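You operate a simulated robot arm through the tools that you are given. There is no shell and no other tool. Be economical: measure what you need, move in short steps, check, and stop when the job is done.

The job below is to be done with a simulated robot arm. You get a single attempt, and the scene is never put back.

TASK
Close the rack drawer three. Fetch the box that says "shims" from the top of blue table one and set it on top of the grey plate. Put the can marked "OIL" from the top of blue table one on the top of blue table two. Put the green pad on the top of blue table one away on the third board from the bottom of the grey shelf. Take the green filter on the top of blue table two and put it away on the top of the fitting bench. Fetch the black weight and set it on the top of blue table one. Put the white drip tray on the top of blue table two away on the tray shelf of stand two. Take the cream tray on the top of blue table two and put it away on the top of bench ten. Open the drawer four, put the grey pad on the top of blue table two away in the inside of drawer four and shut the four again. Take the purple pad on the top well of tool chest two and put it away on the black wall shelf. Any order will do. Set down upright: box, can, black weight.

It is judged by the outcome, as a careful person would: the job done as asked, and still so three seconds after it is handed in. It fails if anything else is knocked over, pushed out of place, dropped, spilled or broken.

THE ROBOT
A 7-joint arm with a fingered hand on a trunk, on a base that drives. Base frame: it is fixed to the floor where the robot stands at the start and does not move with it; the origin is under the middle of the robot, x ahead of it, y to its left, z up. Units: m, rad, N and s.
With the tool pointing down near the work surface it reaches from about 0.1 to 0.62 m from the robot's upright axis, wherever it stands. Its first joint turns from -1.204 to 3.002 rad. Places, roughly: black can, orange can [1, -12, 1]; black wall shelf [11.7, -21.1, 1.6]; black weight [1.5, -10, 1]; blue box, yellow box [0.5, -12, 1]; cream tray (12x12x5 cm) [1, -9.8, 0.9]; drawer four [8.5, -12.1, 0.5]; green filter (4x4x10 cm) [1.5, -10.2, 0.9]; green pad (10x8x5 cm) [1.4, -12, 0.9]; grey pad (10x8x5 cm) [1.9, -10, 0.9]; grey plate (17x12x5 cm) [0.7, -12.1, 0.9]; inside of drawer four [8.5, -12.1, 0.5]; purple pad (10x8x5 cm) [7.1, -7.9, 0.9]; rack drawer three [0.7, 0.1, 1.3]; third board of the grey shelf [18.6, -16.3, 1.1]; top of bench ten [12.8, -9.6, 0.9]; top of blue table one [1.3, -12.1, 0.9]; top of blue table two [1.4, -9.9, 0.9]; top of the fitting bench [16.5, -18.8, 0.9]; tray shelf of stand two [10, -14.4, 0.3]; white drip tray (30x20x13 cm) [1.3, -9.7, 0.9]. Payload 3.2 kg.
Tool frame: the origin (TCP) lies between the finger pads and is the grasp point; the fingertips stand 0.026 m ahead of it; z points along the fingers, y is the line along which they close. Largest opening 0.088 m; the body of the gripper starts 0.03 m behind the TCP. The gripper is a hand of 5 fingers: y runs from the thumb to the fingers, the wrist lies at [-0.016, -0.108, -0.172] in the tool frame, and closing takes about 1.5 s.
Orientation is told as [roll, pitch, yaw] about the base's x, y, z axes, in that order, counted from this pose: with the fingers straight down and the wrist toward the robot, the tool's x, y and z point along [0, 1, 0], [1, 0, 0] and [0, 0, -1] of the base frame.

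THE INTERFACE
- The arm moves only by the tool servo_tool. Its argument "motion" is text: rows parted by semicolons, each of 7 numbers parted by spaces: the shift along the tool's x, y, z in m, then the turn, a rotation vector about the tool's x, y, z in rad, then the closure, from 0 (fully open) to 1 (shut). In form: dx dy dz rx ry rz jaw; .... A call has 1 to 20 rows; each row shifts and turns the commanded pose from where the row before left it, along the tool's axes as they then stand. Each row takes 0.2 s and may step no farther than 0.05 m and 0.15 rad from the row before; otherwise, or with a gripper value out of range, the whole call is refused. Where a pose cannot be reached the arm comes as near as it can. A force on the tool above 40 N (or 10 N above the force at the start of the call, whichever is more), or a blocked arm, ends the call early, and 0.2 s more pass. Each finger travels about 0.072 m/s and halts on what it meets, pressing with about 33 N; the grip force reading is that of the motor and also rises with nothing between the fingers. The clock runs only during rows and for 0.2 s after the last one: add rows that do not move to give the fingers time. The reply holds the time, the measured pose of the TCP, the force on the tool along the base axes, the opening and the grip force, in the units named above and with some noise, with the torque about the TCP (base axes, N m) and any sound that the robot's microphone picked up.
- Cameras (640 x 400 px; columns grow to the right, rows downward): "scene" is now at [0.1312, 0.033, 1.1701]; the picture's right is [0.38, -0.93, 0.00], its down [0.09, 0.04, -1.00] and it looks along [0.92, 0.37, 0.09] (base axes); focal length 293 px, centre (320, 200). "wrist" rides on the gripper at [0.067, -0.097, -0.117] in the tool frame; the picture's right is [-0.71, 0.33, -0.62], its down [-0.65, -0.65, 0.39] and it looks along [-0.28, 0.68, 0.68] (tool axes); focal length 234 px, centre (320, 200).
- capture(camera): a new picture of that camera. No time passes.
- slide_trunk(by): slides the trunk up (or, below 0, down) by that many m; the arm and the scene camera ride with it, the base frame stays. It gives what a move gives, with no picture.
- steer(legs): drives the robot by 1 to 6 legs, each [ahead, left, turn to the left] in m, m and rad, along the robot's own axes; the way and the turn of a leg run together, so that a leg with both is an arc; at most 1.5 m and 3.142 rad a leg. The arm and the cameras ride along, it lands a little off, and it stops where it bumps. It gives what a move gives.
- set_grasp(shape): the hand has 5 fingers and takes this shape, open, in about a second: jaw (thumb against the fingers, like two jaws); tri (thumb and two fingers); tip (a fingertip pinch); poke (one finger out to press); point (the index stretched); flat (the hand flat); cup (the hand cupped); fist (a fist). The gripper value then closes the fingers along that shape, each until it touches; the sizes above hold for jaw. It gives what a move gives, with no picture.
- aim_head(pan, tilt): turns the head with the scene camera to pan (to the left, within 1.501 rad either way) and tilt (down, from -0.506 to 1.204), counted from straight ahead of the robot. It gives what a move gives.
- point_at(camera, pixels): for up to 12 pixels [column, row] of the newest picture of that camera ("zoom" is the newest enlarged one), the place [x, y, z] in the base frame of the surface seen there, good to about 0.002 m. No time passes.
- zoom(camera, box): a new picture of the part [left, top, right, bottom] of that camera's present view, enlarged. No time passes.
- close_job(): hands the job in; it is judged then, once.

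Keep the steps short. Do not move on a guess: measure, check each grasp and each placing, and mend mistakes. In all there are 357 turns and 296 pictures (those below and enlarged ones count). Leave the gripper open and the arm clear of the work at the hand-in unless told otherwise, and finish with a single line.

The tools are called after "Emit:" by a JSON object that holds its "fn" and its "kwargs". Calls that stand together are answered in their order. servo_tool: Moves the arm, as the interface text tells. Its arguments: {"type":"object","properties":{"motion":{"type":"string"}},"required":["motion"]} The other tools are called the same way: slide_trunk (by) slides the trunk up or down; set_grasp (shape) gives the hand a shape; steer (legs) drives the base; aim_head (pan, tilt) turns the head that bears the scene camera; capture (camera) takes a picture; point_at (camera, pixels) gives the place of the surface under pixels of a picture; zoom (camera, box) takes an enlarged picture of a part of a camera's view; close_job () hands the job in.

At the start:

```text
clock: 0.0
tcp_pos: [0.5436, 0.0033, 0.9994]
tool_rot: [0.001, 0.001, 0.0]
contact_force: [0.6, 0.5, -0.4]
moment: [0.02, 0.0, -0.03]
finger_gap: 0.0877
grasp_force: 0.1
shape: jaw
trunk travel left (down, up): [-0.414, 0.426]
robot x, y, heading: [-0.0013, 0.0018, -0.003]
head pan, tilt: [0.384, -0.094]
```

scene: 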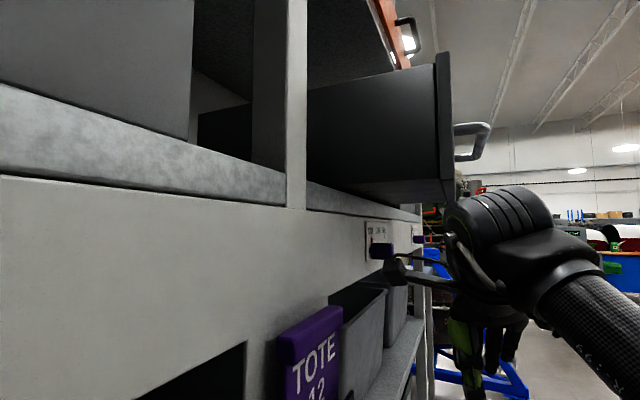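
wrist: 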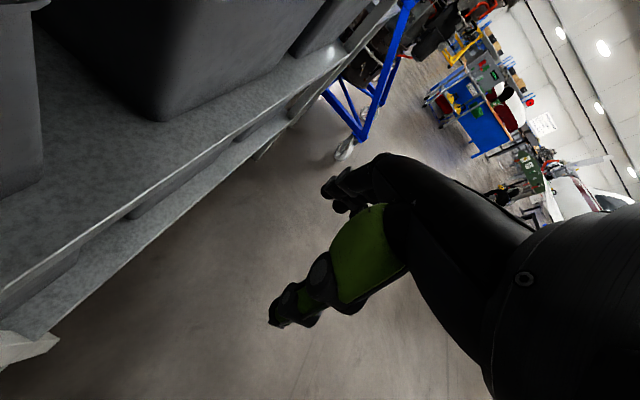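

I see an open black drawer sticking out of a rack on my left. I measure its front and the handle in the scene picture.

Emit:
{"fn": "capture", "kwargs": {"camera": "scene"}}

Emit:
{"fn": "point_at", "kwargs": {"camera": "scene", "pixels": [[443, 60], [443, 120], [443, 195], [452, 70], [450, 170], [488, 130], [472, 127], [350, 140], [312, 200], [240, 170], [420, 212], [200, 120]]}}

```text
293 pictures are left
```

scene: 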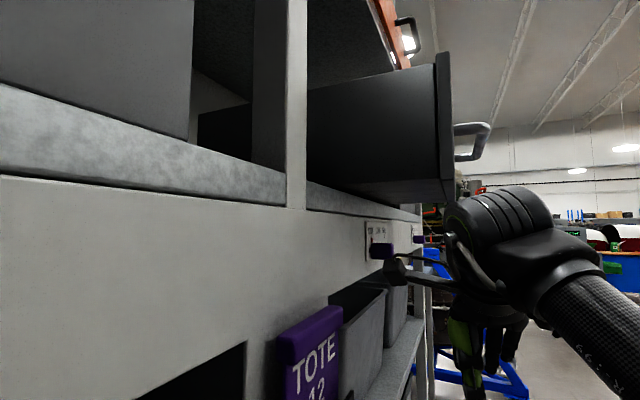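

```text
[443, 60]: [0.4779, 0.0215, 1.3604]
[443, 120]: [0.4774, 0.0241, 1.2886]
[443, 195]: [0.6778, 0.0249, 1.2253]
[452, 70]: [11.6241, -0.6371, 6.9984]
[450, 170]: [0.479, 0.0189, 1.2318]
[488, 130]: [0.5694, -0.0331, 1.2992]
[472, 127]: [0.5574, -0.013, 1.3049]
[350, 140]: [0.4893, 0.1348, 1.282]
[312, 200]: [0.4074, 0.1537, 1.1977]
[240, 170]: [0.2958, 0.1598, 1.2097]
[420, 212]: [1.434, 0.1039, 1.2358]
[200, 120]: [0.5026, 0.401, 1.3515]
```

The drawer front stands about 0.13 m proud of the rack. I look to the right and ahead before I drive clear.

Emit:
{"fn": "aim_head", "kwargs": {"pan": -1.2, "tilt": 0.35}}

Emit:
{"fn": "capture", "kwargs": {"camera": "scene"}}

```text
clock: 1.7
tcp_pos: [0.5438, 0.004, 1.0002]
tool_rot: [0.001, -0.002, -0.001]
contact_force: [-0.3, 0.6, -0.1]
moment: [0.0, 0.01, 0.04]
finger_gap: 0.0877
grasp_force: 0.0
shape: jaw
trunk travel left (down, up): [-0.414, 0.426]
robot x, y, heading: [0.0032, 0.0043, 0.0]
head pan, tilt: [-1.201, 0.351]
```

```text
292 pictures are left
```

scene: 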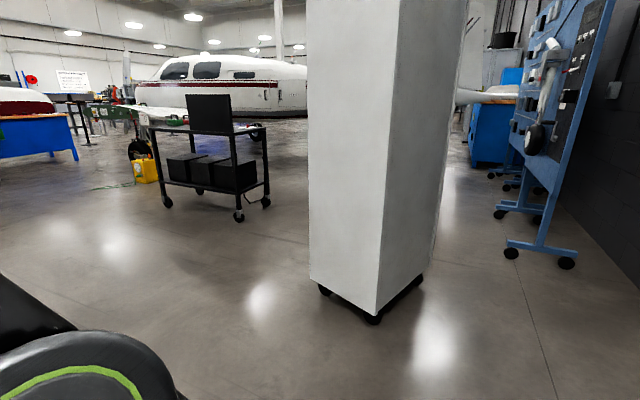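

A tall white cabinet stands to the right. I measure it, the black cart and the floor.

Emit:
{"fn": "point_at", "kwargs": {"camera": "scene", "pixels": [[320, 285], [375, 318], [420, 280], [240, 215], [165, 200], [515, 253], [568, 263], [145, 180], [75, 155], [262, 300], [436, 200]]}}

Emit:
{"fn": "aim_head", "kwargs": {"pan": -0.3, "tilt": 0.35}}

Emit:
{"fn": "capture", "kwargs": {"camera": "scene"}}

```text
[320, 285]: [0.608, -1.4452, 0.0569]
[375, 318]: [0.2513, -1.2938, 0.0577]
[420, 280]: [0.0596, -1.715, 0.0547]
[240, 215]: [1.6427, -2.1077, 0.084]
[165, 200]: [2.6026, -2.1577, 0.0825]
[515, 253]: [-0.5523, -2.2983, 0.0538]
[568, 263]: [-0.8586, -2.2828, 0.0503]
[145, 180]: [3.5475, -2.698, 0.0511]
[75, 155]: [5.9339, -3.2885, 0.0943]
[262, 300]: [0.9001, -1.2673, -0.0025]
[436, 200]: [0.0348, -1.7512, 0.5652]
```

```text
clock: 2.9
tcp_pos: [0.5435, 0.0034, 0.9995]
tool_rot: [0.001, 0.003, 0.0]
contact_force: [0.3, -0.5, -0.3]
moment: [-0.01, -0.01, 0.03]
finger_gap: 0.088
grasp_force: 0.2
shape: jaw
trunk travel left (down, up): [-0.414, 0.426]
robot x, y, heading: [0.0014, -0.0018, -0.004]
head pan, tilt: [-0.3, 0.351]
```

```text
291 pictures are left
```

scene: 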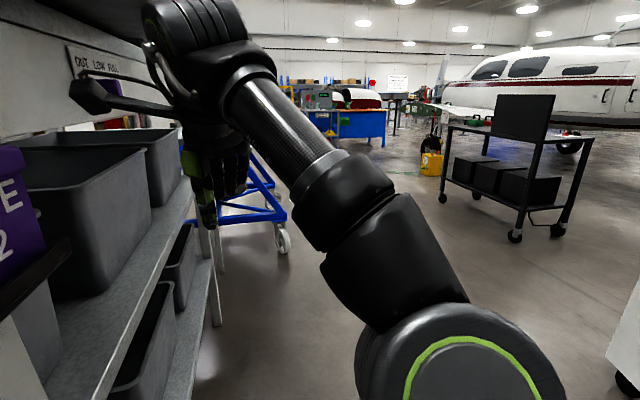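

Space is free to the right up to y=-1.3. I move right 0.65, ahead 0.65, then turn left to face the drawer.

Emit:
{"fn": "steer", "kwargs": {"legs": [[0, -0.68, 0], [0.7, 0, 0], [0, 0, 1.57]]}}

Emit:
{"fn": "aim_head", "kwargs": {"pan": 0, "tilt": 0.1}}

Emit:
{"fn": "capture", "kwargs": {"camera": "scene"}}

```text
clock: 13.8
tcp_pos: [0.702, -0.14, 0.9994]
tool_rot: [0.0, 0.001, 1.559]
contact_force: [0.4, -0.4, -0.6]
moment: [0.0, 0.0, -0.03]
finger_gap: 0.0877
grasp_force: 0.0
shape: jaw
trunk travel left (down, up): [-0.414, 0.426]
robot x, y, heading: [0.6963, -0.6857, 1.555]
head pan, tilt: [-0.3, 0.351]
```

```text
clock: 14.7
tcp_pos: [0.7018, -0.1411, 0.9995]
tool_rot: [-0.001, -0.002, 1.556]
contact_force: [-0.4, -0.3, 0.3]
moment: [0.0, -0.02, 0.0]
finger_gap: 0.0874
grasp_force: 0.1
shape: jaw
trunk travel left (down, up): [-0.414, 0.426]
robot x, y, heading: [0.6981, -0.6868, 1.559]
head pan, tilt: [0.0, 0.099]
```

```text
290 pictures are left
```

scene: 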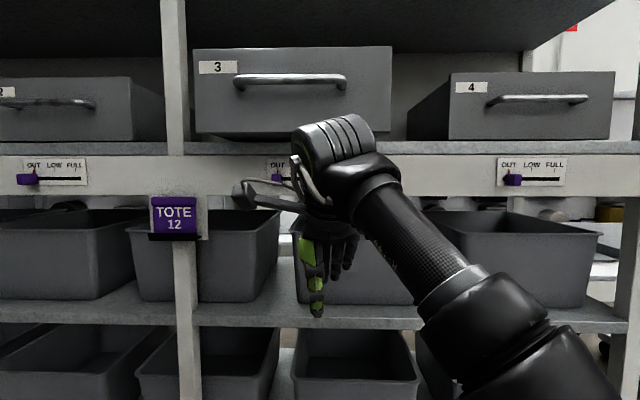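

Drawer 3 is straight ahead. I measure its front, the handle and the neighbours' fronts.

Emit:
{"fn": "point_at", "kwargs": {"camera": "scene", "pixels": [[205, 95], [380, 95], [290, 120], [290, 55], [300, 80], [245, 83], [343, 82], [60, 120], [530, 120], [210, 130], [180, 120], [460, 85]]}}

Emit:
{"fn": "zoom", "kwargs": {"camera": "scene", "box": [160, 20, 440, 220]}}

```text
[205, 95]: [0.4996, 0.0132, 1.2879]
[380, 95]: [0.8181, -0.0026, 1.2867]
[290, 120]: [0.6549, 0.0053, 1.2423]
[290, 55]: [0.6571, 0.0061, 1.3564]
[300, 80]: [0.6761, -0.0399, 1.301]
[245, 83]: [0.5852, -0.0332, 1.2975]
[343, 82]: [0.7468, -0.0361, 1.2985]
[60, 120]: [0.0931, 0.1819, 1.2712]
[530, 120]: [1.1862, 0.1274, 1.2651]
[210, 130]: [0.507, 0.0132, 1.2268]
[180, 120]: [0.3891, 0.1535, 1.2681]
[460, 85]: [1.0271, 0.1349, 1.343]
```

```text
2.00 times, centred on (300, 120) of scene
```

zoom: 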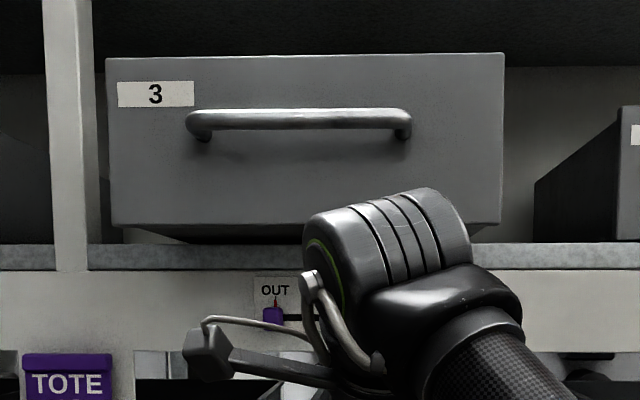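

Drawer 3's face stands at y≈0.005; neighbours show the closed line at about y≈0.155. I make a fist and raise the trunk so the knuckles meet the drawer front.

Emit:
{"fn": "set_grasp", "kwargs": {"shape": "fist"}}

Emit:
{"fn": "slide_trunk", "kwargs": {"by": 0.25}}

Emit:
{"fn": "capture", "kwargs": {"camera": "scene"}}

Emit:
{"fn": "capture", "kwargs": {"camera": "wrist"}}

```text
clock: 15.6
tcp_pos: [0.7022, -0.1403, 0.9983]
tool_rot: [-0.001, 0.001, 1.556]
contact_force: [-1.0, -0.1, 0.1]
moment: [-0.03, 0.02, -0.01]
finger_gap: 0.0001
grasp_force: 0.0
shape: fist
trunk travel left (down, up): [-0.414, 0.426]
robot x, y, heading: [0.6977, -0.6834, 1.556]
head pan, tilt: [0.0, 0.099]
```

```text
clock: 18.1
tcp_pos: [0.7028, -0.1412, 1.2496]
tool_rot: [0.0, -0.001, 1.556]
contact_force: [0.8, -0.3, 0.3]
moment: [0.01, -0.01, -0.02]
finger_gap: 0.0001
grasp_force: 0.1
shape: fist
trunk travel left (down, up): [-0.664, 0.176]
robot x, y, heading: [0.696, -0.6867, 1.556]
head pan, tilt: [0.0, 0.099]
```

```text
288 pictures are left
```

scene: 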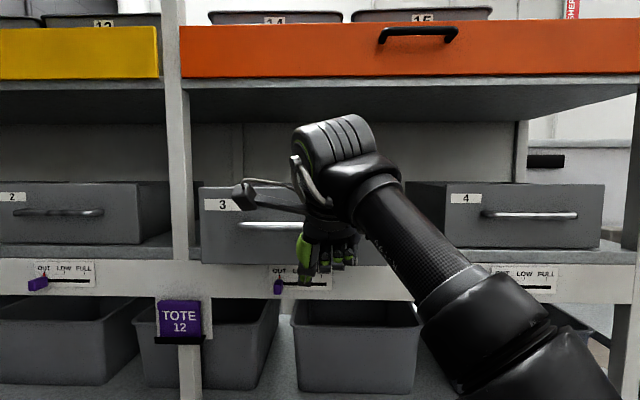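

```text
287 pictures are left
```

wrist: 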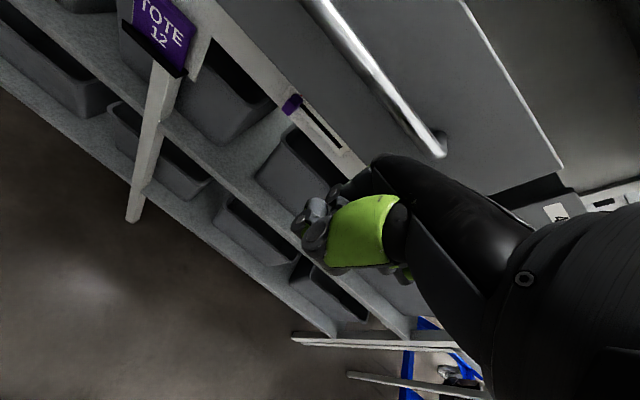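

I shift the fist toward the drawer's middle and 2 cm up, clear of the purple slider tabs, then go forward in small steps.

Emit:
{"fn": "servo_tool", "kwargs": {"motion": "0.035 0 -0.02 0 0 0 0; 0 0.03 0 0 0 0 0; 0 0.03 0 0 0 0 0"}}

Emit:
{"fn": "capture", "kwargs": {"camera": "wrist"}}

Emit:
{"fn": "capture", "kwargs": {"camera": "scene"}}

```text
clock: 18.9
tcp_pos: [0.6757, -0.1265, 1.2339]
tool_rot: [0.002, -0.001, 1.556]
contact_force: [0.1, 0.4, -0.1]
moment: [0.0, 0.03, -0.03]
finger_gap: 0.0
grasp_force: 0.0
shape: fist
out of reach, approached as far as the arm can: row 1, 2, 3
trunk travel left (down, up): [-0.664, 0.176]
robot x, y, heading: [0.6955, -0.6824, 1.556]
head pan, tilt: [0.0, 0.099]
```

```text
286 pictures are left
```

wrist: 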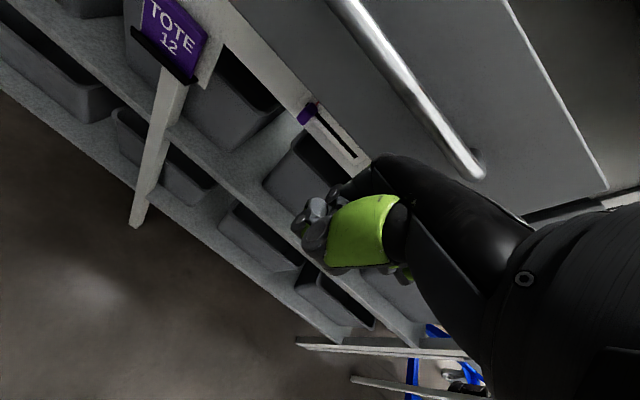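

```text
285 pictures are left
```

scene: 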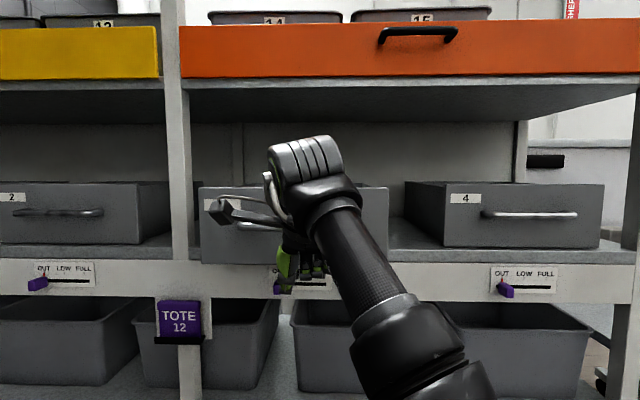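

The arm is at its reach limit. I pull it in, raise the trunk a little, and drive closer so that the push happens well within reach.

Emit:
{"fn": "servo_tool", "kwargs": {"motion": "0 -0.04 0 0 0 0 0; 0 -0.04 0 0 0 0 0; 0 -0.04 0 0 0 0 0; 0 -0.04 0 0 0 0 0"}}

Emit:
{"fn": "slide_trunk", "kwargs": {"by": 0.05}}

Emit:
{"fn": "steer", "kwargs": {"legs": [[0.16, 0, 0]]}}

Emit:
{"fn": "capture", "kwargs": {"camera": "scene"}}

```text
clock: 19.9
tcp_pos: [0.6606, -0.2277, 1.2471]
tool_rot: [-0.003, -0.004, 1.554]
contact_force: [-1.3, -0.9, -0.8]
moment: [0.04, -0.13, -0.04]
finger_gap: 0.0
grasp_force: 0.0
shape: fist
out of reach, approached as far as the arm can: row 1, 2
trunk travel left (down, up): [-0.664, 0.176]
robot x, y, heading: [0.696, -0.6813, 1.557]
head pan, tilt: [0.0, 0.099]
```

```text
clock: 20.9
tcp_pos: [0.6672, -0.225, 1.295]
tool_rot: [0.0, -0.001, 1.555]
contact_force: [-0.1, 0.1, 0.1]
moment: [0.03, 0.03, -0.02]
finger_gap: 0.0
grasp_force: 0.1
shape: fist
trunk travel left (down, up): [-0.714, 0.126]
robot x, y, heading: [0.6999, -0.686, 1.555]
head pan, tilt: [0.0, 0.099]
```

```text
clock: 22.3
tcp_pos: [0.6697, -0.0646, 1.2944]
tool_rot: [-0.001, 0.001, 1.555]
contact_force: [0.6, 0.1, 0.3]
moment: [-0.03, 0.0, 0.02]
finger_gap: 0.0
grasp_force: 0.0
shape: fist
trunk travel left (down, up): [-0.714, 0.126]
robot x, y, heading: [0.7007, -0.5245, 1.554]
head pan, tilt: [0.0, 0.099]
```

```text
284 pictures are left
```

scene: 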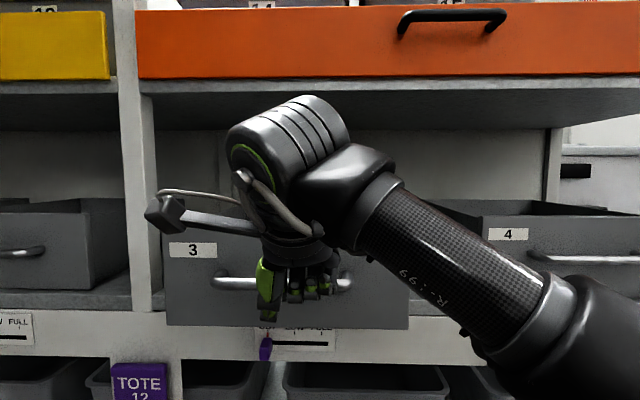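

Still no contact. I push forward in 2 cm steps, watching force.

Emit:
{"fn": "servo_tool", "kwargs": {"motion": "0 0.02 0.02 0 0 0 0; 0 0.02 0 0 0 0 0; 0 0.02 0 0 0 0 0; 0 0.02 0 0 0 0 0; 0 0.02 0 0 0 0 0"}}

Emit:
{"fn": "point_at", "kwargs": {"camera": "scene", "pixels": [[310, 70], [310, 84], [300, 100], [320, 130], [265, 320], [290, 305]]}}

Emit:
{"fn": "capture", "kwargs": {"camera": "scene"}}

```text
clock: 23.5
tcp_pos: [0.669, 0.0364, 1.2733]
tool_rot: [-0.003, 0.001, 1.556]
contact_force: [-0.9, -1.0, 0.4]
moment: [-0.01, 0.01, 0.01]
finger_gap: 0.0001
grasp_force: 0.0
shape: fist
trunk travel left (down, up): [-0.714, 0.126]
robot x, y, heading: [0.6996, -0.5219, 1.56]
head pan, tilt: [0.0, 0.099]
```

```text
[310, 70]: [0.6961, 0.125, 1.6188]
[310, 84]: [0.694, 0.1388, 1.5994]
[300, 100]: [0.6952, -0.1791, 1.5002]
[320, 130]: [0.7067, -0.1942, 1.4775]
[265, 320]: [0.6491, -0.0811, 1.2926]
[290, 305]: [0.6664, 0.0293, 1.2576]
```

```text
283 pictures are left
```

scene: 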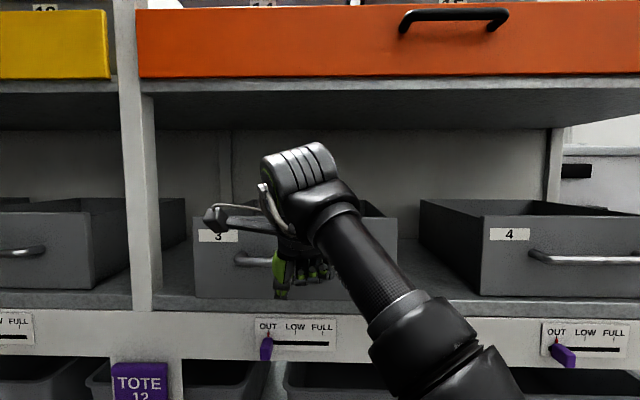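

The drawer is moving in. I measure how far it stands now.

Emit:
{"fn": "point_at", "kwargs": {"camera": "scene", "pixels": [[220, 280], [350, 285], [385, 250], [470, 275], [520, 260], [70, 270], [140, 280], [200, 310], [480, 310]]}}

```text
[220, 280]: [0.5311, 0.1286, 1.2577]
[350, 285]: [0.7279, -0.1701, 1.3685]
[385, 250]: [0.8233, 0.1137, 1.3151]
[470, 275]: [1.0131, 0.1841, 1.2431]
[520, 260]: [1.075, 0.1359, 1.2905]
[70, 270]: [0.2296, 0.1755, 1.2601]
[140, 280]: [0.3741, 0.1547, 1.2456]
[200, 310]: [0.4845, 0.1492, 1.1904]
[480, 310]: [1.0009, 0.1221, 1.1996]
```

The front is still about 0.033 m short of the closed line. I push on until it stops.

Emit:
{"fn": "servo_tool", "kwargs": {"motion": "0 0.015 0 0 0 0 0; 0 0.01 0 0 0 0 0; 0 0.01 0 0 0 0 0; 0 0.005 0 0 0 0 0; 0 0.005 0 0 0 0 0"}}

Emit:
{"fn": "capture", "kwargs": {"camera": "scene"}}

Emit:
{"fn": "point_at", "kwargs": {"camera": "scene", "pixels": [[220, 280], [385, 250], [212, 265], [390, 235]]}}

```text
clock: 24.7
tcp_pos: [0.6759, 0.0556, 1.2572]
tool_rot: [0.0, 0.002, 1.556]
contact_force: [0.5, 0.7, 0.1]
moment: [-0.01, 0.0, -0.02]
finger_gap: 0.0002
grasp_force: 0.1
shape: fist
out of reach, approached as far as the arm can: row 1, 2, 3, 4, 5
trunk travel left (down, up): [-0.714, 0.126]
robot x, y, heading: [0.7056, -0.5231, 1.56]
head pan, tilt: [0.0, 0.099]
```

```text
282 pictures are left
```

scene: 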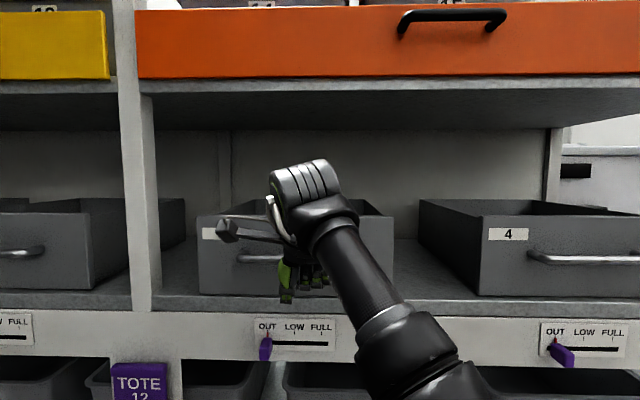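

```text
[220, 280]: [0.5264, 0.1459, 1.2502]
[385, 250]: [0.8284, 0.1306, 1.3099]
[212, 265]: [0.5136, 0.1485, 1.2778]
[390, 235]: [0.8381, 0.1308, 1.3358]
```

Reach ran out with about 1.6 cm left. I drive ahead 2 cm to finish the push.

Emit:
{"fn": "steer", "kwargs": {"legs": [[0.022, 0, 0]]}}

Emit:
{"fn": "capture", "kwargs": {"camera": "scene"}}

Emit:
{"fn": "point_at", "kwargs": {"camera": "scene", "pixels": [[220, 285], [385, 250], [212, 265], [390, 235], [520, 265], [60, 265]]}}

```text
clock: 25.6
tcp_pos: [0.676, 0.0681, 1.261]
tool_rot: [0.0, 0.004, 1.557]
contact_force: [1.1, -5.9, -0.6]
moment: [0.21, 0.03, -0.05]
finger_gap: 0.0
grasp_force: 0.1
shape: fist
trunk travel left (down, up): [-0.714, 0.126]
robot x, y, heading: [0.7001, -0.5009, 1.553]
head pan, tilt: [0.0, 0.099]
stopped in leg 1: the force on the tool passed its limit (the readings are from after the stop); the commanded pose is now the measured one
```

```text
281 pictures are left
```

scene: 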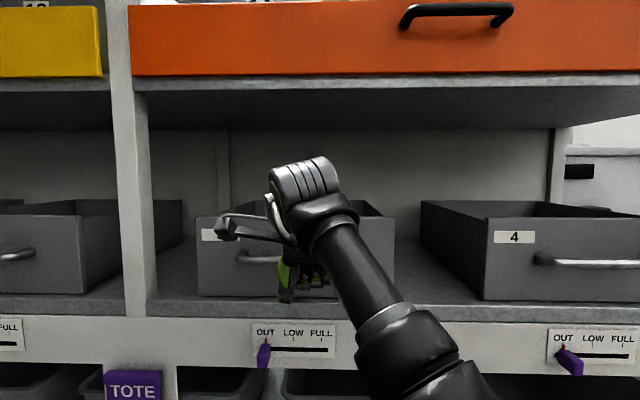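

```text
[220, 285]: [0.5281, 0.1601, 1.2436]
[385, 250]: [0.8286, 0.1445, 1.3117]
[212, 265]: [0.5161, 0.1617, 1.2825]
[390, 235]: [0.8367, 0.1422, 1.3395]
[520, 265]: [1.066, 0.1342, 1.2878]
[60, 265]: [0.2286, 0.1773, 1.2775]
```

Drawer 3 now lies on the closed line (0.160 at x=0.53) and met its stop. I back away, bring the trunk down and the arm in, and look along the route toward the tables (−y).

Emit:
{"fn": "steer", "kwargs": {"legs": [[-0.25, 0, 0]]}}

Emit:
{"fn": "slide_trunk", "kwargs": {"by": -0.2}}

Emit:
{"fn": "servo_tool", "kwargs": {"motion": "0 -0.05 0 0 0 0 0; 0 -0.05 0 0 0 0 0; 0 -0.05 0 0 0 0 0; 0 -0.05 0 0 0 0 0"}}

Emit:
{"fn": "set_grasp", "kwargs": {"shape": "jaw"}}

Emit:
{"fn": "steer", "kwargs": {"legs": [[0, 0, -1.6]]}}

Emit:
{"fn": "aim_head", "kwargs": {"pan": -1.0, "tilt": 0.2}}

Emit:
{"fn": "capture", "kwargs": {"camera": "scene"}}

```text
clock: 27.4
tcp_pos: [0.6712, -0.1772, 1.2591]
tool_rot: [-0.002, 0.007, 1.556]
contact_force: [-0.4, -0.3, 0.3]
moment: [0.02, 0.0, 0.01]
finger_gap: 0.0
grasp_force: 0.0
shape: fist
trunk travel left (down, up): [-0.714, 0.126]
robot x, y, heading: [0.6937, -0.756, 1.562]
head pan, tilt: [0.0, 0.099]
```

```text
clock: 29.6
tcp_pos: [0.6719, -0.1777, 1.0585]
tool_rot: [-0.002, 0.005, 1.557]
contact_force: [-0.4, 0.4, 0.1]
moment: [0.0, 0.03, -0.03]
finger_gap: 0.0
grasp_force: 0.0
shape: fist
trunk travel left (down, up): [-0.514, 0.326]
robot x, y, heading: [0.6997, -0.7515, 1.563]
head pan, tilt: [0.0, 0.099]
```

```text
clock: 30.6
tcp_pos: [0.6696, -0.379, 1.0604]
tool_rot: [0.0, 0.005, 1.556]
contact_force: [0.4, -0.1, 0.7]
moment: [-0.03, 0.04, 0.0]
finger_gap: 0.0
grasp_force: 0.0
shape: fist
trunk travel left (down, up): [-0.514, 0.326]
robot x, y, heading: [0.6974, -0.7531, 1.553]
head pan, tilt: [0.0, 0.099]
```

```text
clock: 31.5
tcp_pos: [0.6689, -0.377, 1.06]
tool_rot: [0.0, 0.007, 1.558]
contact_force: [0.2, 0.2, 1.0]
moment: [0.01, 0.03, -0.02]
finger_gap: 0.0877
grasp_force: 0.1
shape: jaw
trunk travel left (down, up): [-0.514, 0.326]
robot x, y, heading: [0.6979, -0.7505, 1.555]
head pan, tilt: [0.0, 0.099]
```

```text
clock: 35.8
tcp_pos: [1.0738, -0.736, 1.0596]
tool_rot: [0.0, 0.005, -0.041]
contact_force: [0.1, 0.4, -0.3]
moment: [-0.01, 0.01, 0.01]
finger_gap: 0.0878
grasp_force: 0.1
shape: jaw
trunk travel left (down, up): [-0.514, 0.326]
robot x, y, heading: [0.6969, -0.7507, -0.05]
head pan, tilt: [0.0, 0.099]
```

```text
clock: 37.0
tcp_pos: [1.0738, -0.737, 1.0596]
tool_rot: [-0.003, 0.007, -0.043]
contact_force: [-1.0, -0.9, 0.4]
moment: [0.0, -0.01, 0.03]
finger_gap: 0.0878
grasp_force: 0.1
shape: jaw
trunk travel left (down, up): [-0.514, 0.326]
robot x, y, heading: [0.6981, -0.7516, -0.042]
head pan, tilt: [-1.0, 0.201]
```

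```text
280 pictures are left
```

scene: 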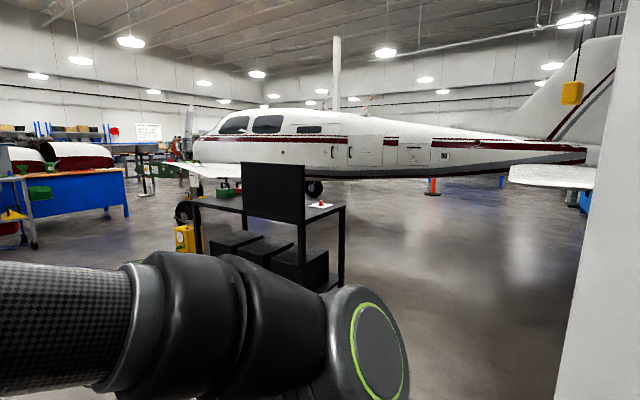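

An aircraft lies across the way. I measure the fuselage, tail and wing to plan the route.

Emit:
{"fn": "point_at", "kwargs": {"camera": "scene", "pixels": [[300, 155], [400, 155], [480, 165], [550, 178], [535, 185], [435, 192], [313, 188], [200, 172], [500, 185], [240, 150], [340, 285], [470, 230]]}}

Emit:
{"fn": "zoom", "kwargs": {"camera": "scene", "box": [160, 100, 620, 280]}}

```text
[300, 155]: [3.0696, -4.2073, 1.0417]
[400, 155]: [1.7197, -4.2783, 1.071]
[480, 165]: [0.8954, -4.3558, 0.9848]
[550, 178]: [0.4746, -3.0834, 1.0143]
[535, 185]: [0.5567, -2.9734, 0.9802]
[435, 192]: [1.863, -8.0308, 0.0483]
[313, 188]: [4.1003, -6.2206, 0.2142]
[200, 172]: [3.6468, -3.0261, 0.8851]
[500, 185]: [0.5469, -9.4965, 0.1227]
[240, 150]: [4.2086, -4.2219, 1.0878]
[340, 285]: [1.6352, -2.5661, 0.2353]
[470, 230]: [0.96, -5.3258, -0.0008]
```

```text
1.39 times, centred on (390, 190) of scene
```

zoom: 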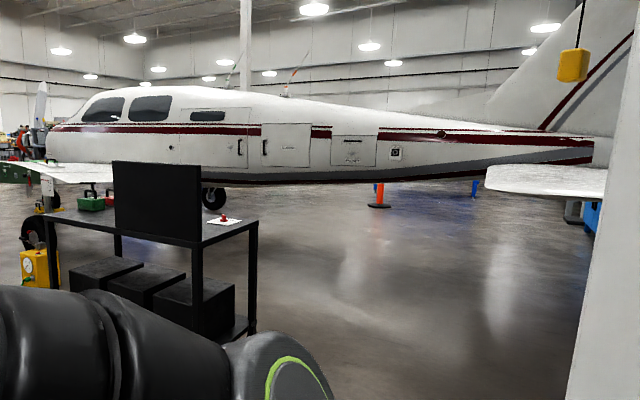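

I look toward the nose side and take a wider view ahead.

Emit:
{"fn": "aim_head", "kwargs": {"pan": -0.45, "tilt": 0.15}}

Emit:
{"fn": "capture", "kwargs": {"camera": "scene"}}

Emit:
{"fn": "zoom", "kwargs": {"camera": "scene", "box": [200, 80, 520, 260]}}

```text
clock: 38.0
tcp_pos: [1.0741, -0.7355, 1.0598]
tool_rot: [-0.002, 0.005, -0.042]
contact_force: [-0.2, -0.2, -0.3]
moment: [-0.01, 0.0, -0.02]
finger_gap: 0.0877
grasp_force: 0.0
shape: jaw
trunk travel left (down, up): [-0.514, 0.326]
robot x, y, heading: [0.6952, -0.7533, -0.045]
head pan, tilt: [-0.45, 0.15]
```

```text
278 pictures are left
```

scene: 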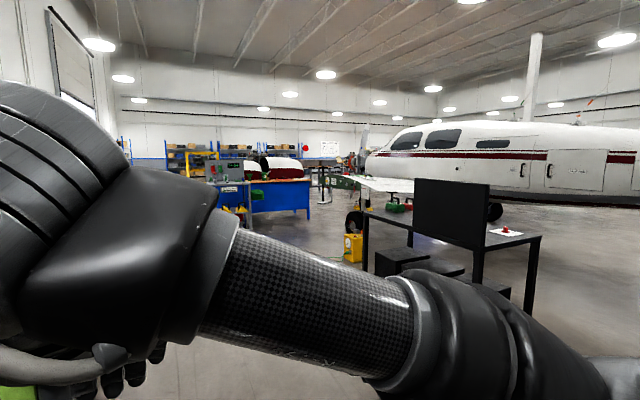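

```text
2.00 times, centred on (360, 170) of scene
```

zoom: 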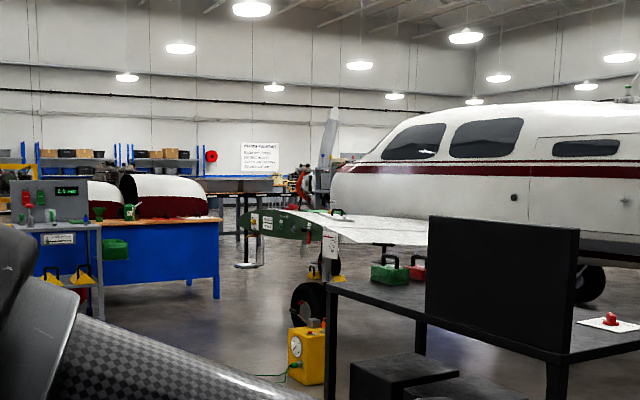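

Two possible ways: round the nose, or behind the tail. I measure the nose-side gaps.

Emit:
{"fn": "point_at", "kwargs": {"camera": "zoom", "pixels": [[215, 295], [310, 375], [250, 225], [300, 245], [330, 130], [245, 265], [305, 185], [220, 190], [365, 175], [270, 325], [320, 330], [590, 285]]}}

Emit:
{"fn": "aim_head", "kwargs": {"pan": -1.5, "tilt": 0.15}}

Emit:
{"fn": "capture", "kwargs": {"camera": "scene"}}

```text
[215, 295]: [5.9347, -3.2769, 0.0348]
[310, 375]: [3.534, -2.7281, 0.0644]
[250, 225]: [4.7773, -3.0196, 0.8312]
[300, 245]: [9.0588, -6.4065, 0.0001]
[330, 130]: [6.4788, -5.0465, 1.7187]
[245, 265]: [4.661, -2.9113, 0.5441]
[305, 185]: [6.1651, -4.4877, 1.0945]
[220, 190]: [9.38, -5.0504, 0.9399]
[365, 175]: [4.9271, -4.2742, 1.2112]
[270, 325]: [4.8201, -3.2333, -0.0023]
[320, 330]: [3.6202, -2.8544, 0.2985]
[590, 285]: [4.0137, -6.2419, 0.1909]
```

```text
clock: 39.3
tcp_pos: [1.0744, -0.7355, 1.0594]
tool_rot: [0.001, 0.007, -0.041]
contact_force: [-0.4, -0.2, 0.5]
moment: [0.02, -0.01, 0.01]
finger_gap: 0.0879
grasp_force: 0.1
shape: jaw
trunk travel left (down, up): [-0.514, 0.326]
robot x, y, heading: [0.6942, -0.7536, -0.04]
head pan, tilt: [-1.499, 0.15]
```

```text
276 pictures are left
```

scene: 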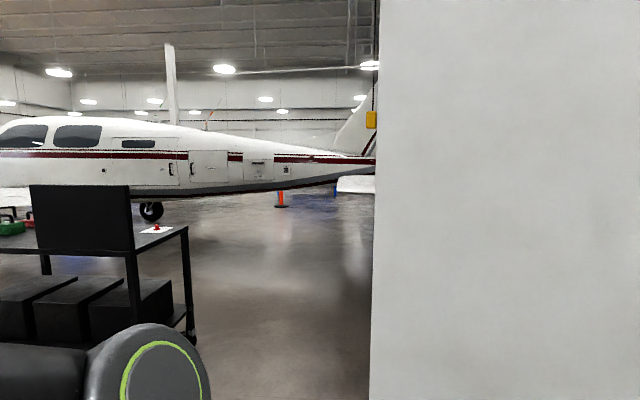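

The tail way is shorter if open. I move to the gap between cabinet and black cart, at about (1.1,-2.3), facing −y, and look.

Emit:
{"fn": "steer", "kwargs": {"legs": [[0.42, 0, 0], [0, 0, -1.53], [1.4, 0, 0]]}}

Emit:
{"fn": "aim_head", "kwargs": {"pan": -0.6, "tilt": 0.2}}

Emit:
{"fn": "capture", "kwargs": {"camera": "scene"}}

```text
clock: 52.2
tcp_pos: [1.1566, -2.5461, 1.0595]
tool_rot: [0.0, 0.007, -1.561]
contact_force: [0.6, -0.7, -0.4]
moment: [-0.01, 0.0, 0.0]
finger_gap: 0.0878
grasp_force: 0.1
shape: jaw
trunk travel left (down, up): [-0.514, 0.326]
robot x, y, heading: [1.1185, -2.171, -1.564]
head pan, tilt: [-1.499, 0.15]
```

```text
clock: 53.4
tcp_pos: [1.1557, -2.5465, 1.0602]
tool_rot: [-0.002, 0.006, -1.559]
contact_force: [-0.4, -0.7, -0.7]
moment: [0.01, -0.01, -0.01]
finger_gap: 0.0877
grasp_force: 0.1
shape: jaw
trunk travel left (down, up): [-0.514, 0.326]
robot x, y, heading: [1.1219, -2.1716, -1.56]
head pan, tilt: [-0.6, 0.201]
```

```text
275 pictures are left
```

scene: 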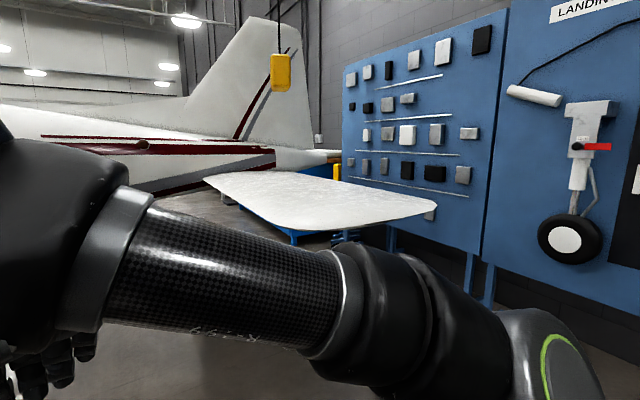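

The tail nearly touches the blue boards, so that way is blocked. I go round the nose: back up, turn, drive to about (2.6,-1.2) and look.

Emit:
{"fn": "steer", "kwargs": {"legs": [[-1.0, 0, 0], [0, 0, 1.56], [1.5, 0, 0]]}}

Emit:
{"fn": "aim_head", "kwargs": {"pan": -0.5, "tilt": 0.3}}

Emit:
{"fn": "capture", "kwargs": {"camera": "scene"}}

```text
clock: 69.2
tcp_pos: [2.9754, -1.1938, 1.0596]
tool_rot: [-0.001, 0.007, -0.022]
contact_force: [0.3, 1.1, -0.7]
moment: [0.02, 0.03, -0.03]
finger_gap: 0.0879
grasp_force: 0.1
shape: jaw
trunk travel left (down, up): [-0.514, 0.326]
robot x, y, heading: [2.5966, -1.2168, -0.019]
head pan, tilt: [-0.6, 0.201]
```

```text
clock: 69.9
tcp_pos: [2.9756, -1.1933, 1.06]
tool_rot: [-0.002, 0.005, -0.022]
contact_force: [-0.4, 0.1, 0.2]
moment: [0.02, 0.0, -0.03]
finger_gap: 0.0876
grasp_force: 0.1
shape: jaw
trunk travel left (down, up): [-0.514, 0.326]
robot x, y, heading: [2.5982, -1.2172, -0.019]
head pan, tilt: [-0.499, 0.3]
```

```text
274 pictures are left
```

scene: 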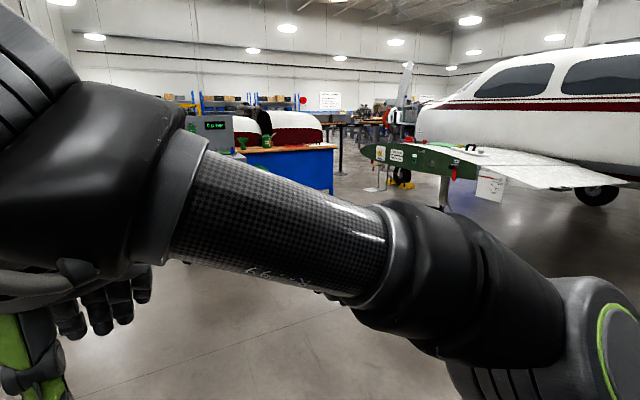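

I measure the gap between the wing tip (365,150), the table (335,190), the trolley and the stand.

Emit:
{"fn": "point_at", "kwargs": {"camera": "scene", "pixels": [[365, 150], [375, 188], [332, 190], [222, 130], [335, 145], [400, 182], [448, 205], [405, 85], [340, 160], [390, 130], [360, 230], [495, 190]]}}

Emit:
{"fn": "zoom", "kwargs": {"camera": "scene", "box": [200, 60, 520, 260]}}

```text
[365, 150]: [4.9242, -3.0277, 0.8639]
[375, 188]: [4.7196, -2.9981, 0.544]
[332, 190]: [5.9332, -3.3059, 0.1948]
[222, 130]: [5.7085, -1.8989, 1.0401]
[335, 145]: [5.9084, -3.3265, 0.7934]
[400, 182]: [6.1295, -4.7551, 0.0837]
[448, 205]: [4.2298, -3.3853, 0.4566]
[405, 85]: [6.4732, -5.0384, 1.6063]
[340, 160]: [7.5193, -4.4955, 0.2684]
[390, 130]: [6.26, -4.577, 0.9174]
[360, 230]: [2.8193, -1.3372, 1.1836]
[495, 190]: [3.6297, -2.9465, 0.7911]
```

```text
2.00 times, centred on (360, 160) of scene
```

zoom: 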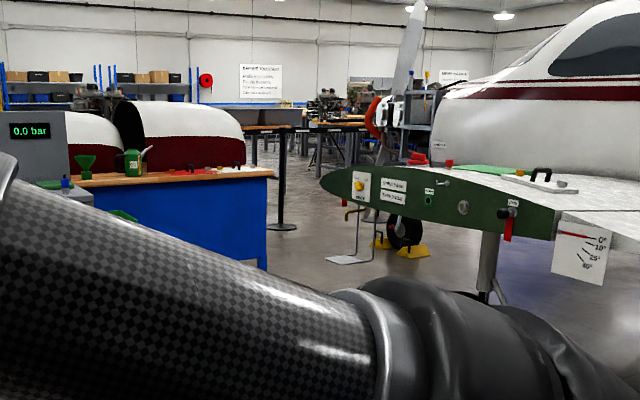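

The gap between wing tip (x≈4.95) and table corner (x≈5.9) is nearly 1 m. I drive to about (5.35,-1.3), turn to face −y and look down at my base and ahead.

Emit:
{"fn": "steer", "kwargs": {"legs": [[1.5, 0, 0], [1.25, 0, 0], [0, 0, -1.55]]}}

Emit:
{"fn": "aim_head", "kwargs": {"pan": 0.3, "tilt": 0.5}}

Emit:
{"fn": "capture", "kwargs": {"camera": "scene"}}

Emit:
{"fn": "aim_head", "kwargs": {"pan": 0.9, "tilt": 1.2}}

Emit:
{"fn": "capture", "kwargs": {"camera": "scene"}}

```text
clock: 81.9
tcp_pos: [5.4337, -1.3022, 1.0602]
tool_rot: [0.0, 0.004, -0.152]
contact_force: [0.2, 0.1, 0.8]
moment: [0.01, 0.0, 0.02]
finger_gap: 0.0877
grasp_force: 0.1
shape: jaw
trunk travel left (down, up): [-0.514, 0.326]
robot x, y, heading: [5.0552, -1.2804, -0.154]
head pan, tilt: [-0.499, 0.3]
stopped in leg 2: the robot was blocked; the commanded pose is now the measured one
```

```text
clock: 83.0
tcp_pos: [5.4331, -1.3031, 1.0605]
tool_rot: [0.001, 0.004, -0.152]
contact_force: [0.3, 0.5, -0.8]
moment: [0.01, 0.01, -0.02]
finger_gap: 0.0878
grasp_force: 0.1
shape: jaw
trunk travel left (down, up): [-0.514, 0.326]
robot x, y, heading: [5.0596, -1.2809, -0.152]
head pan, tilt: [0.3, 0.499]
```

```text
272 pictures are left
```

scene: 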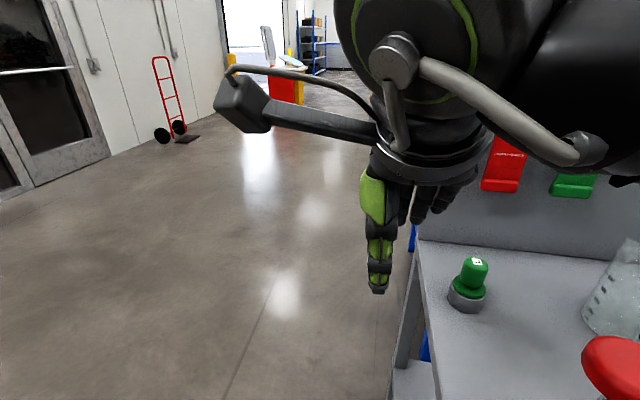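

```text
clock: 84.1
tcp_pos: [5.4322, -1.3037, 1.06]
tool_rot: [0.0, 0.004, -0.15]
contact_force: [0.0, 0.8, -0.1]
moment: [-0.02, -0.02, -0.03]
finger_gap: 0.0878
grasp_force: 0.0
shape: jaw
trunk travel left (down, up): [-0.514, 0.326]
robot x, y, heading: [5.0562, -1.2802, -0.153]
head pan, tilt: [0.901, 1.201]
```

```text
271 pictures are left
```

scene: 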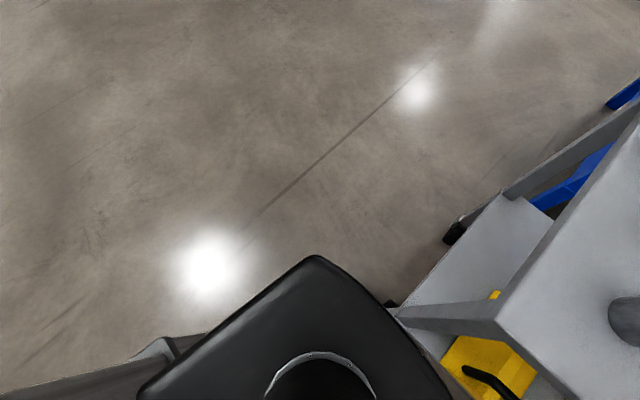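

My base touched a trolley in front of the blue table and stopped. I measure trolley and base, then back off.

Emit:
{"fn": "point_at", "kwargs": {"camera": "scene", "pixels": [[320, 262], [180, 340], [60, 385], [400, 315], [500, 325], [452, 235], [590, 200], [500, 205], [410, 350], [388, 304]]}}

Emit:
{"fn": "aim_head", "kwargs": {"pan": -0.4, "tilt": 1.2}}

Emit:
{"fn": "capture", "kwargs": {"camera": "scene"}}

```text
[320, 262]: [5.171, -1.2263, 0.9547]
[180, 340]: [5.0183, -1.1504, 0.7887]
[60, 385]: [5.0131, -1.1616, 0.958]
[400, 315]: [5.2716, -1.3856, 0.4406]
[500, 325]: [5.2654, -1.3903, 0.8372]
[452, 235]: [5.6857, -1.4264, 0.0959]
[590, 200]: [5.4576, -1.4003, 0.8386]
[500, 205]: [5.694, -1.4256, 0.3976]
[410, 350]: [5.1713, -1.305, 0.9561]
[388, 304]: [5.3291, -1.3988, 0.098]
```

```text
clock: 85.5
tcp_pos: [5.4327, -1.303, 1.0594]
tool_rot: [-0.001, 0.004, -0.151]
contact_force: [-1.0, -0.4, -0.3]
moment: [0.02, 0.01, 0.0]
finger_gap: 0.0879
grasp_force: 0.2
shape: jaw
trunk travel left (down, up): [-0.514, 0.326]
robot x, y, heading: [5.0577, -1.2819, -0.153]
head pan, tilt: [-0.4, 1.201]
```

```text
270 pictures are left
```

scene: 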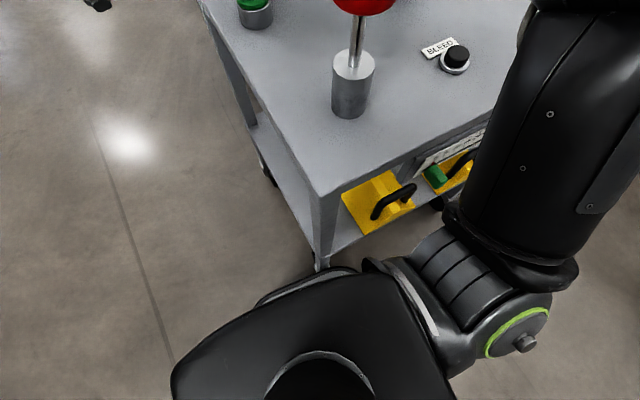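

The trolley corner is at (5.27,-1.39); my base radius is about 0.25. I back off, turn to −y at x≈4.75 and view the passage.

Emit:
{"fn": "steer", "kwargs": {"legs": [[-0.3, 0, 0], [0, 0, -1.42]]}}

Emit:
{"fn": "aim_head", "kwargs": {"pan": 0.5, "tilt": 0.5}}

Emit:
{"fn": "capture", "kwargs": {"camera": "scene"}}

```text
clock: 91.1
tcp_pos: [4.7935, -1.6078, 1.0598]
tool_rot: [0.001, 0.005, -1.57]
contact_force: [-1.1, -0.1, 0.3]
moment: [-0.01, -0.02, 0.02]
finger_gap: 0.0881
grasp_force: 0.1
shape: jaw
trunk travel left (down, up): [-0.514, 0.326]
robot x, y, heading: [4.7572, -1.2338, -1.573]
head pan, tilt: [-0.4, 1.201]
```

```text
clock: 92.3
tcp_pos: [4.7927, -1.6084, 1.0603]
tool_rot: [0.001, 0.006, -1.57]
contact_force: [0.1, -0.3, -0.4]
moment: [0.0, -0.03, 0.02]
finger_gap: 0.0878
grasp_force: 0.1
shape: jaw
trunk travel left (down, up): [-0.514, 0.326]
robot x, y, heading: [4.7578, -1.2312, -1.58]
head pan, tilt: [0.499, 0.499]
```

```text
269 pictures are left
```

scene: 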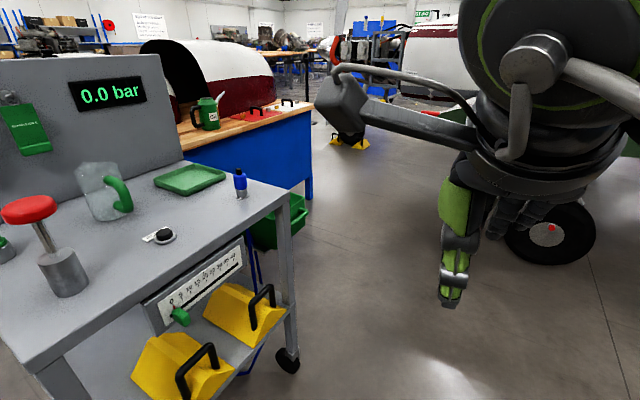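

Everything on the trolley stands. I measure its far end, the green tote, and the table corner.

Emit:
{"fn": "point_at", "kwargs": {"camera": "scene", "pixels": [[288, 365], [285, 205], [300, 210], [270, 245], [308, 195], [310, 108], [355, 145], [395, 240], [20, 340], [340, 130], [550, 240]]}}

Emit:
{"fn": "aim_head", "kwargs": {"pan": 0, "tilt": 0.3}}

Emit:
{"fn": "capture", "kwargs": {"camera": "scene"}}

```text
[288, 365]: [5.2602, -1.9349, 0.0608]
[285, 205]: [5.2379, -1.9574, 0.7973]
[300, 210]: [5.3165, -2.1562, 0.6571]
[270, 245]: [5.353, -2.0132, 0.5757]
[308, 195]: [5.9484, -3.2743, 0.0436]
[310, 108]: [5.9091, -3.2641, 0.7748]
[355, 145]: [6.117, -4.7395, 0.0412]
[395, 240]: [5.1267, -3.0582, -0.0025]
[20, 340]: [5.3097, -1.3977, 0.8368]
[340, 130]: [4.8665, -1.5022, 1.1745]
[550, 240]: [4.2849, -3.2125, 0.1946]
```

```text
clock: 93.2
tcp_pos: [4.793, -1.6088, 1.0608]
tool_rot: [0.001, 0.006, -1.571]
contact_force: [-0.1, 0.3, 0.3]
moment: [0.03, -0.01, 0.03]
finger_gap: 0.0879
grasp_force: 0.1
shape: jaw
trunk travel left (down, up): [-0.514, 0.326]
robot x, y, heading: [4.76, -1.2366, -1.568]
head pan, tilt: [0.0, 0.3]
```

```text
268 pictures are left
```

scene: 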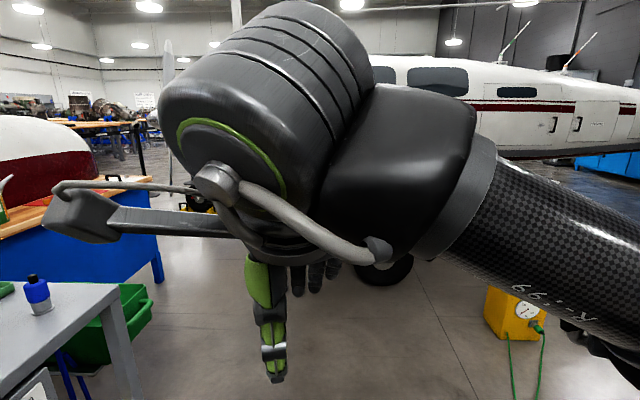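

My hand blocks the view. I lower the hand relative to the trunk so the camera looks over it.

Emit:
{"fn": "servo_tool", "kwargs": {"motion": "0 0 0.05 0 0 0 0; 0 0 0.05 0 0 0 0; 0 0 0.05 0 0 0 0; 0 0 0.05 0 0 0 0; 0 0 0.05 0 0 0 0; 0 0 0.05 0 0 0 0; 0 0 0.05 0 0 0 0"}}

Emit:
{"fn": "slide_trunk", "kwargs": {"by": 0.3}}

Emit:
{"fn": "capture", "kwargs": {"camera": "scene"}}

```text
clock: 94.8
tcp_pos: [4.7923, -1.6053, 0.7089]
tool_rot: [-0.001, 0.004, -1.57]
contact_force: [0.3, -0.8, -0.4]
moment: [0.0, -0.02, 0.01]
finger_gap: 0.0877
grasp_force: 0.0
shape: jaw
trunk travel left (down, up): [-0.514, 0.326]
robot x, y, heading: [4.7624, -1.2339, -1.574]
head pan, tilt: [0.0, 0.3]
```

```text
clock: 97.8
tcp_pos: [4.7935, -1.6054, 1.0097]
tool_rot: [0.001, 0.006, -1.571]
contact_force: [0.5, 0.3, -1.0]
moment: [0.0, -0.04, -0.02]
finger_gap: 0.0878
grasp_force: 0.2
shape: jaw
trunk travel left (down, up): [-0.814, 0.026]
robot x, y, heading: [4.7594, -1.2349, -1.573]
head pan, tilt: [0.0, 0.3]
```

```text
267 pictures are left
```

scene: 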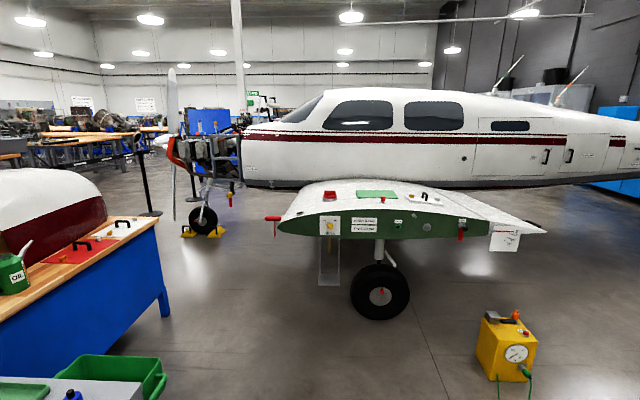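

A clear view now. I measure propeller, stanchion, wing tip and floor points.

Emit:
{"fn": "point_at", "kwargs": {"camera": "scene", "pixels": [[268, 217], [285, 230], [172, 120], [160, 142], [150, 213], [185, 232], [205, 220], [165, 312], [330, 283], [190, 160], [60, 165], [130, 190]]}}

Emit:
{"fn": "zoom", "kwargs": {"camera": "scene", "box": [0, 60, 320, 260]}}

```text
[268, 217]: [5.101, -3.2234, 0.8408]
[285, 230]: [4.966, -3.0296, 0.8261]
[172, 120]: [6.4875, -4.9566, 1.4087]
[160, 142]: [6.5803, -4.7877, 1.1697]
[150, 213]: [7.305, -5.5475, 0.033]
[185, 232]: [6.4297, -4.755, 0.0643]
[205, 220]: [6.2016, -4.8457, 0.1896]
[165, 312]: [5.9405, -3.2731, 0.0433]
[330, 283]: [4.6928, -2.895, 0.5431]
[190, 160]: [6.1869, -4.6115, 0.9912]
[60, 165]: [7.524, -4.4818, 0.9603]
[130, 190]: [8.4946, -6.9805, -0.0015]
```

```text
2.00 times, centred on (160, 160) of scene
```

zoom: 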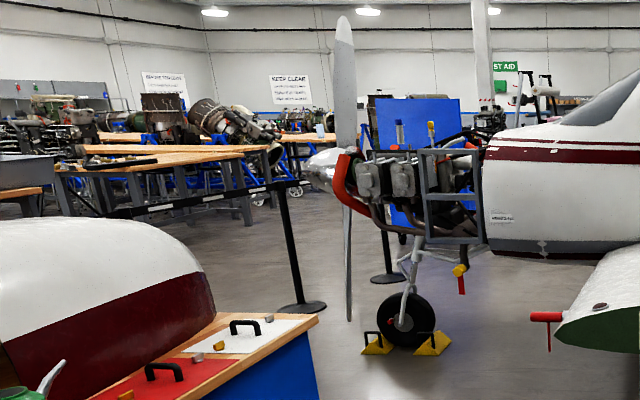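

Beyond the nose are belt posts at about (7.3,-5.55). I go step by step: forward to y≈-2.55, strafe left to x≈5.5, then look again.

Emit:
{"fn": "steer", "kwargs": {"legs": [[1.33, 0, 0], [0, 0.75, 0]]}}

Emit:
{"fn": "aim_head", "kwargs": {"pan": 0.3, "tilt": 0.35}}

Emit:
{"fn": "capture", "kwargs": {"camera": "scene"}}

```text
clock: 108.1
tcp_pos: [5.5424, -2.9261, 1.0102]
tool_rot: [-0.001, 0.006, -1.571]
contact_force: [0.3, 0.8, -0.4]
moment: [-0.03, -0.02, 0.0]
finger_gap: 0.0879
grasp_force: 0.1
shape: jaw
trunk travel left (down, up): [-0.814, 0.026]
robot x, y, heading: [5.5074, -2.5488, -1.572]
head pan, tilt: [0.0, 0.3]
```

```text
clock: 108.9
tcp_pos: [5.5411, -2.9272, 1.0089]
tool_rot: [0.001, 0.004, -1.569]
contact_force: [-0.7, -0.3, -0.9]
moment: [0.0, -0.02, -0.01]
finger_gap: 0.0881
grasp_force: 0.0
shape: jaw
trunk travel left (down, up): [-0.814, 0.026]
robot x, y, heading: [5.5103, -2.5527, -1.575]
head pan, tilt: [0.3, 0.351]
```

```text
265 pictures are left
```

scene: 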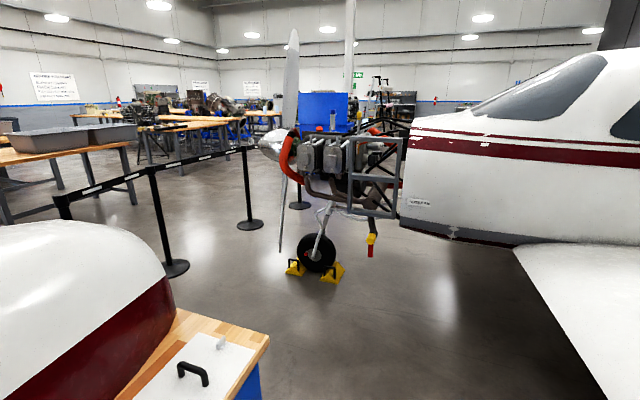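

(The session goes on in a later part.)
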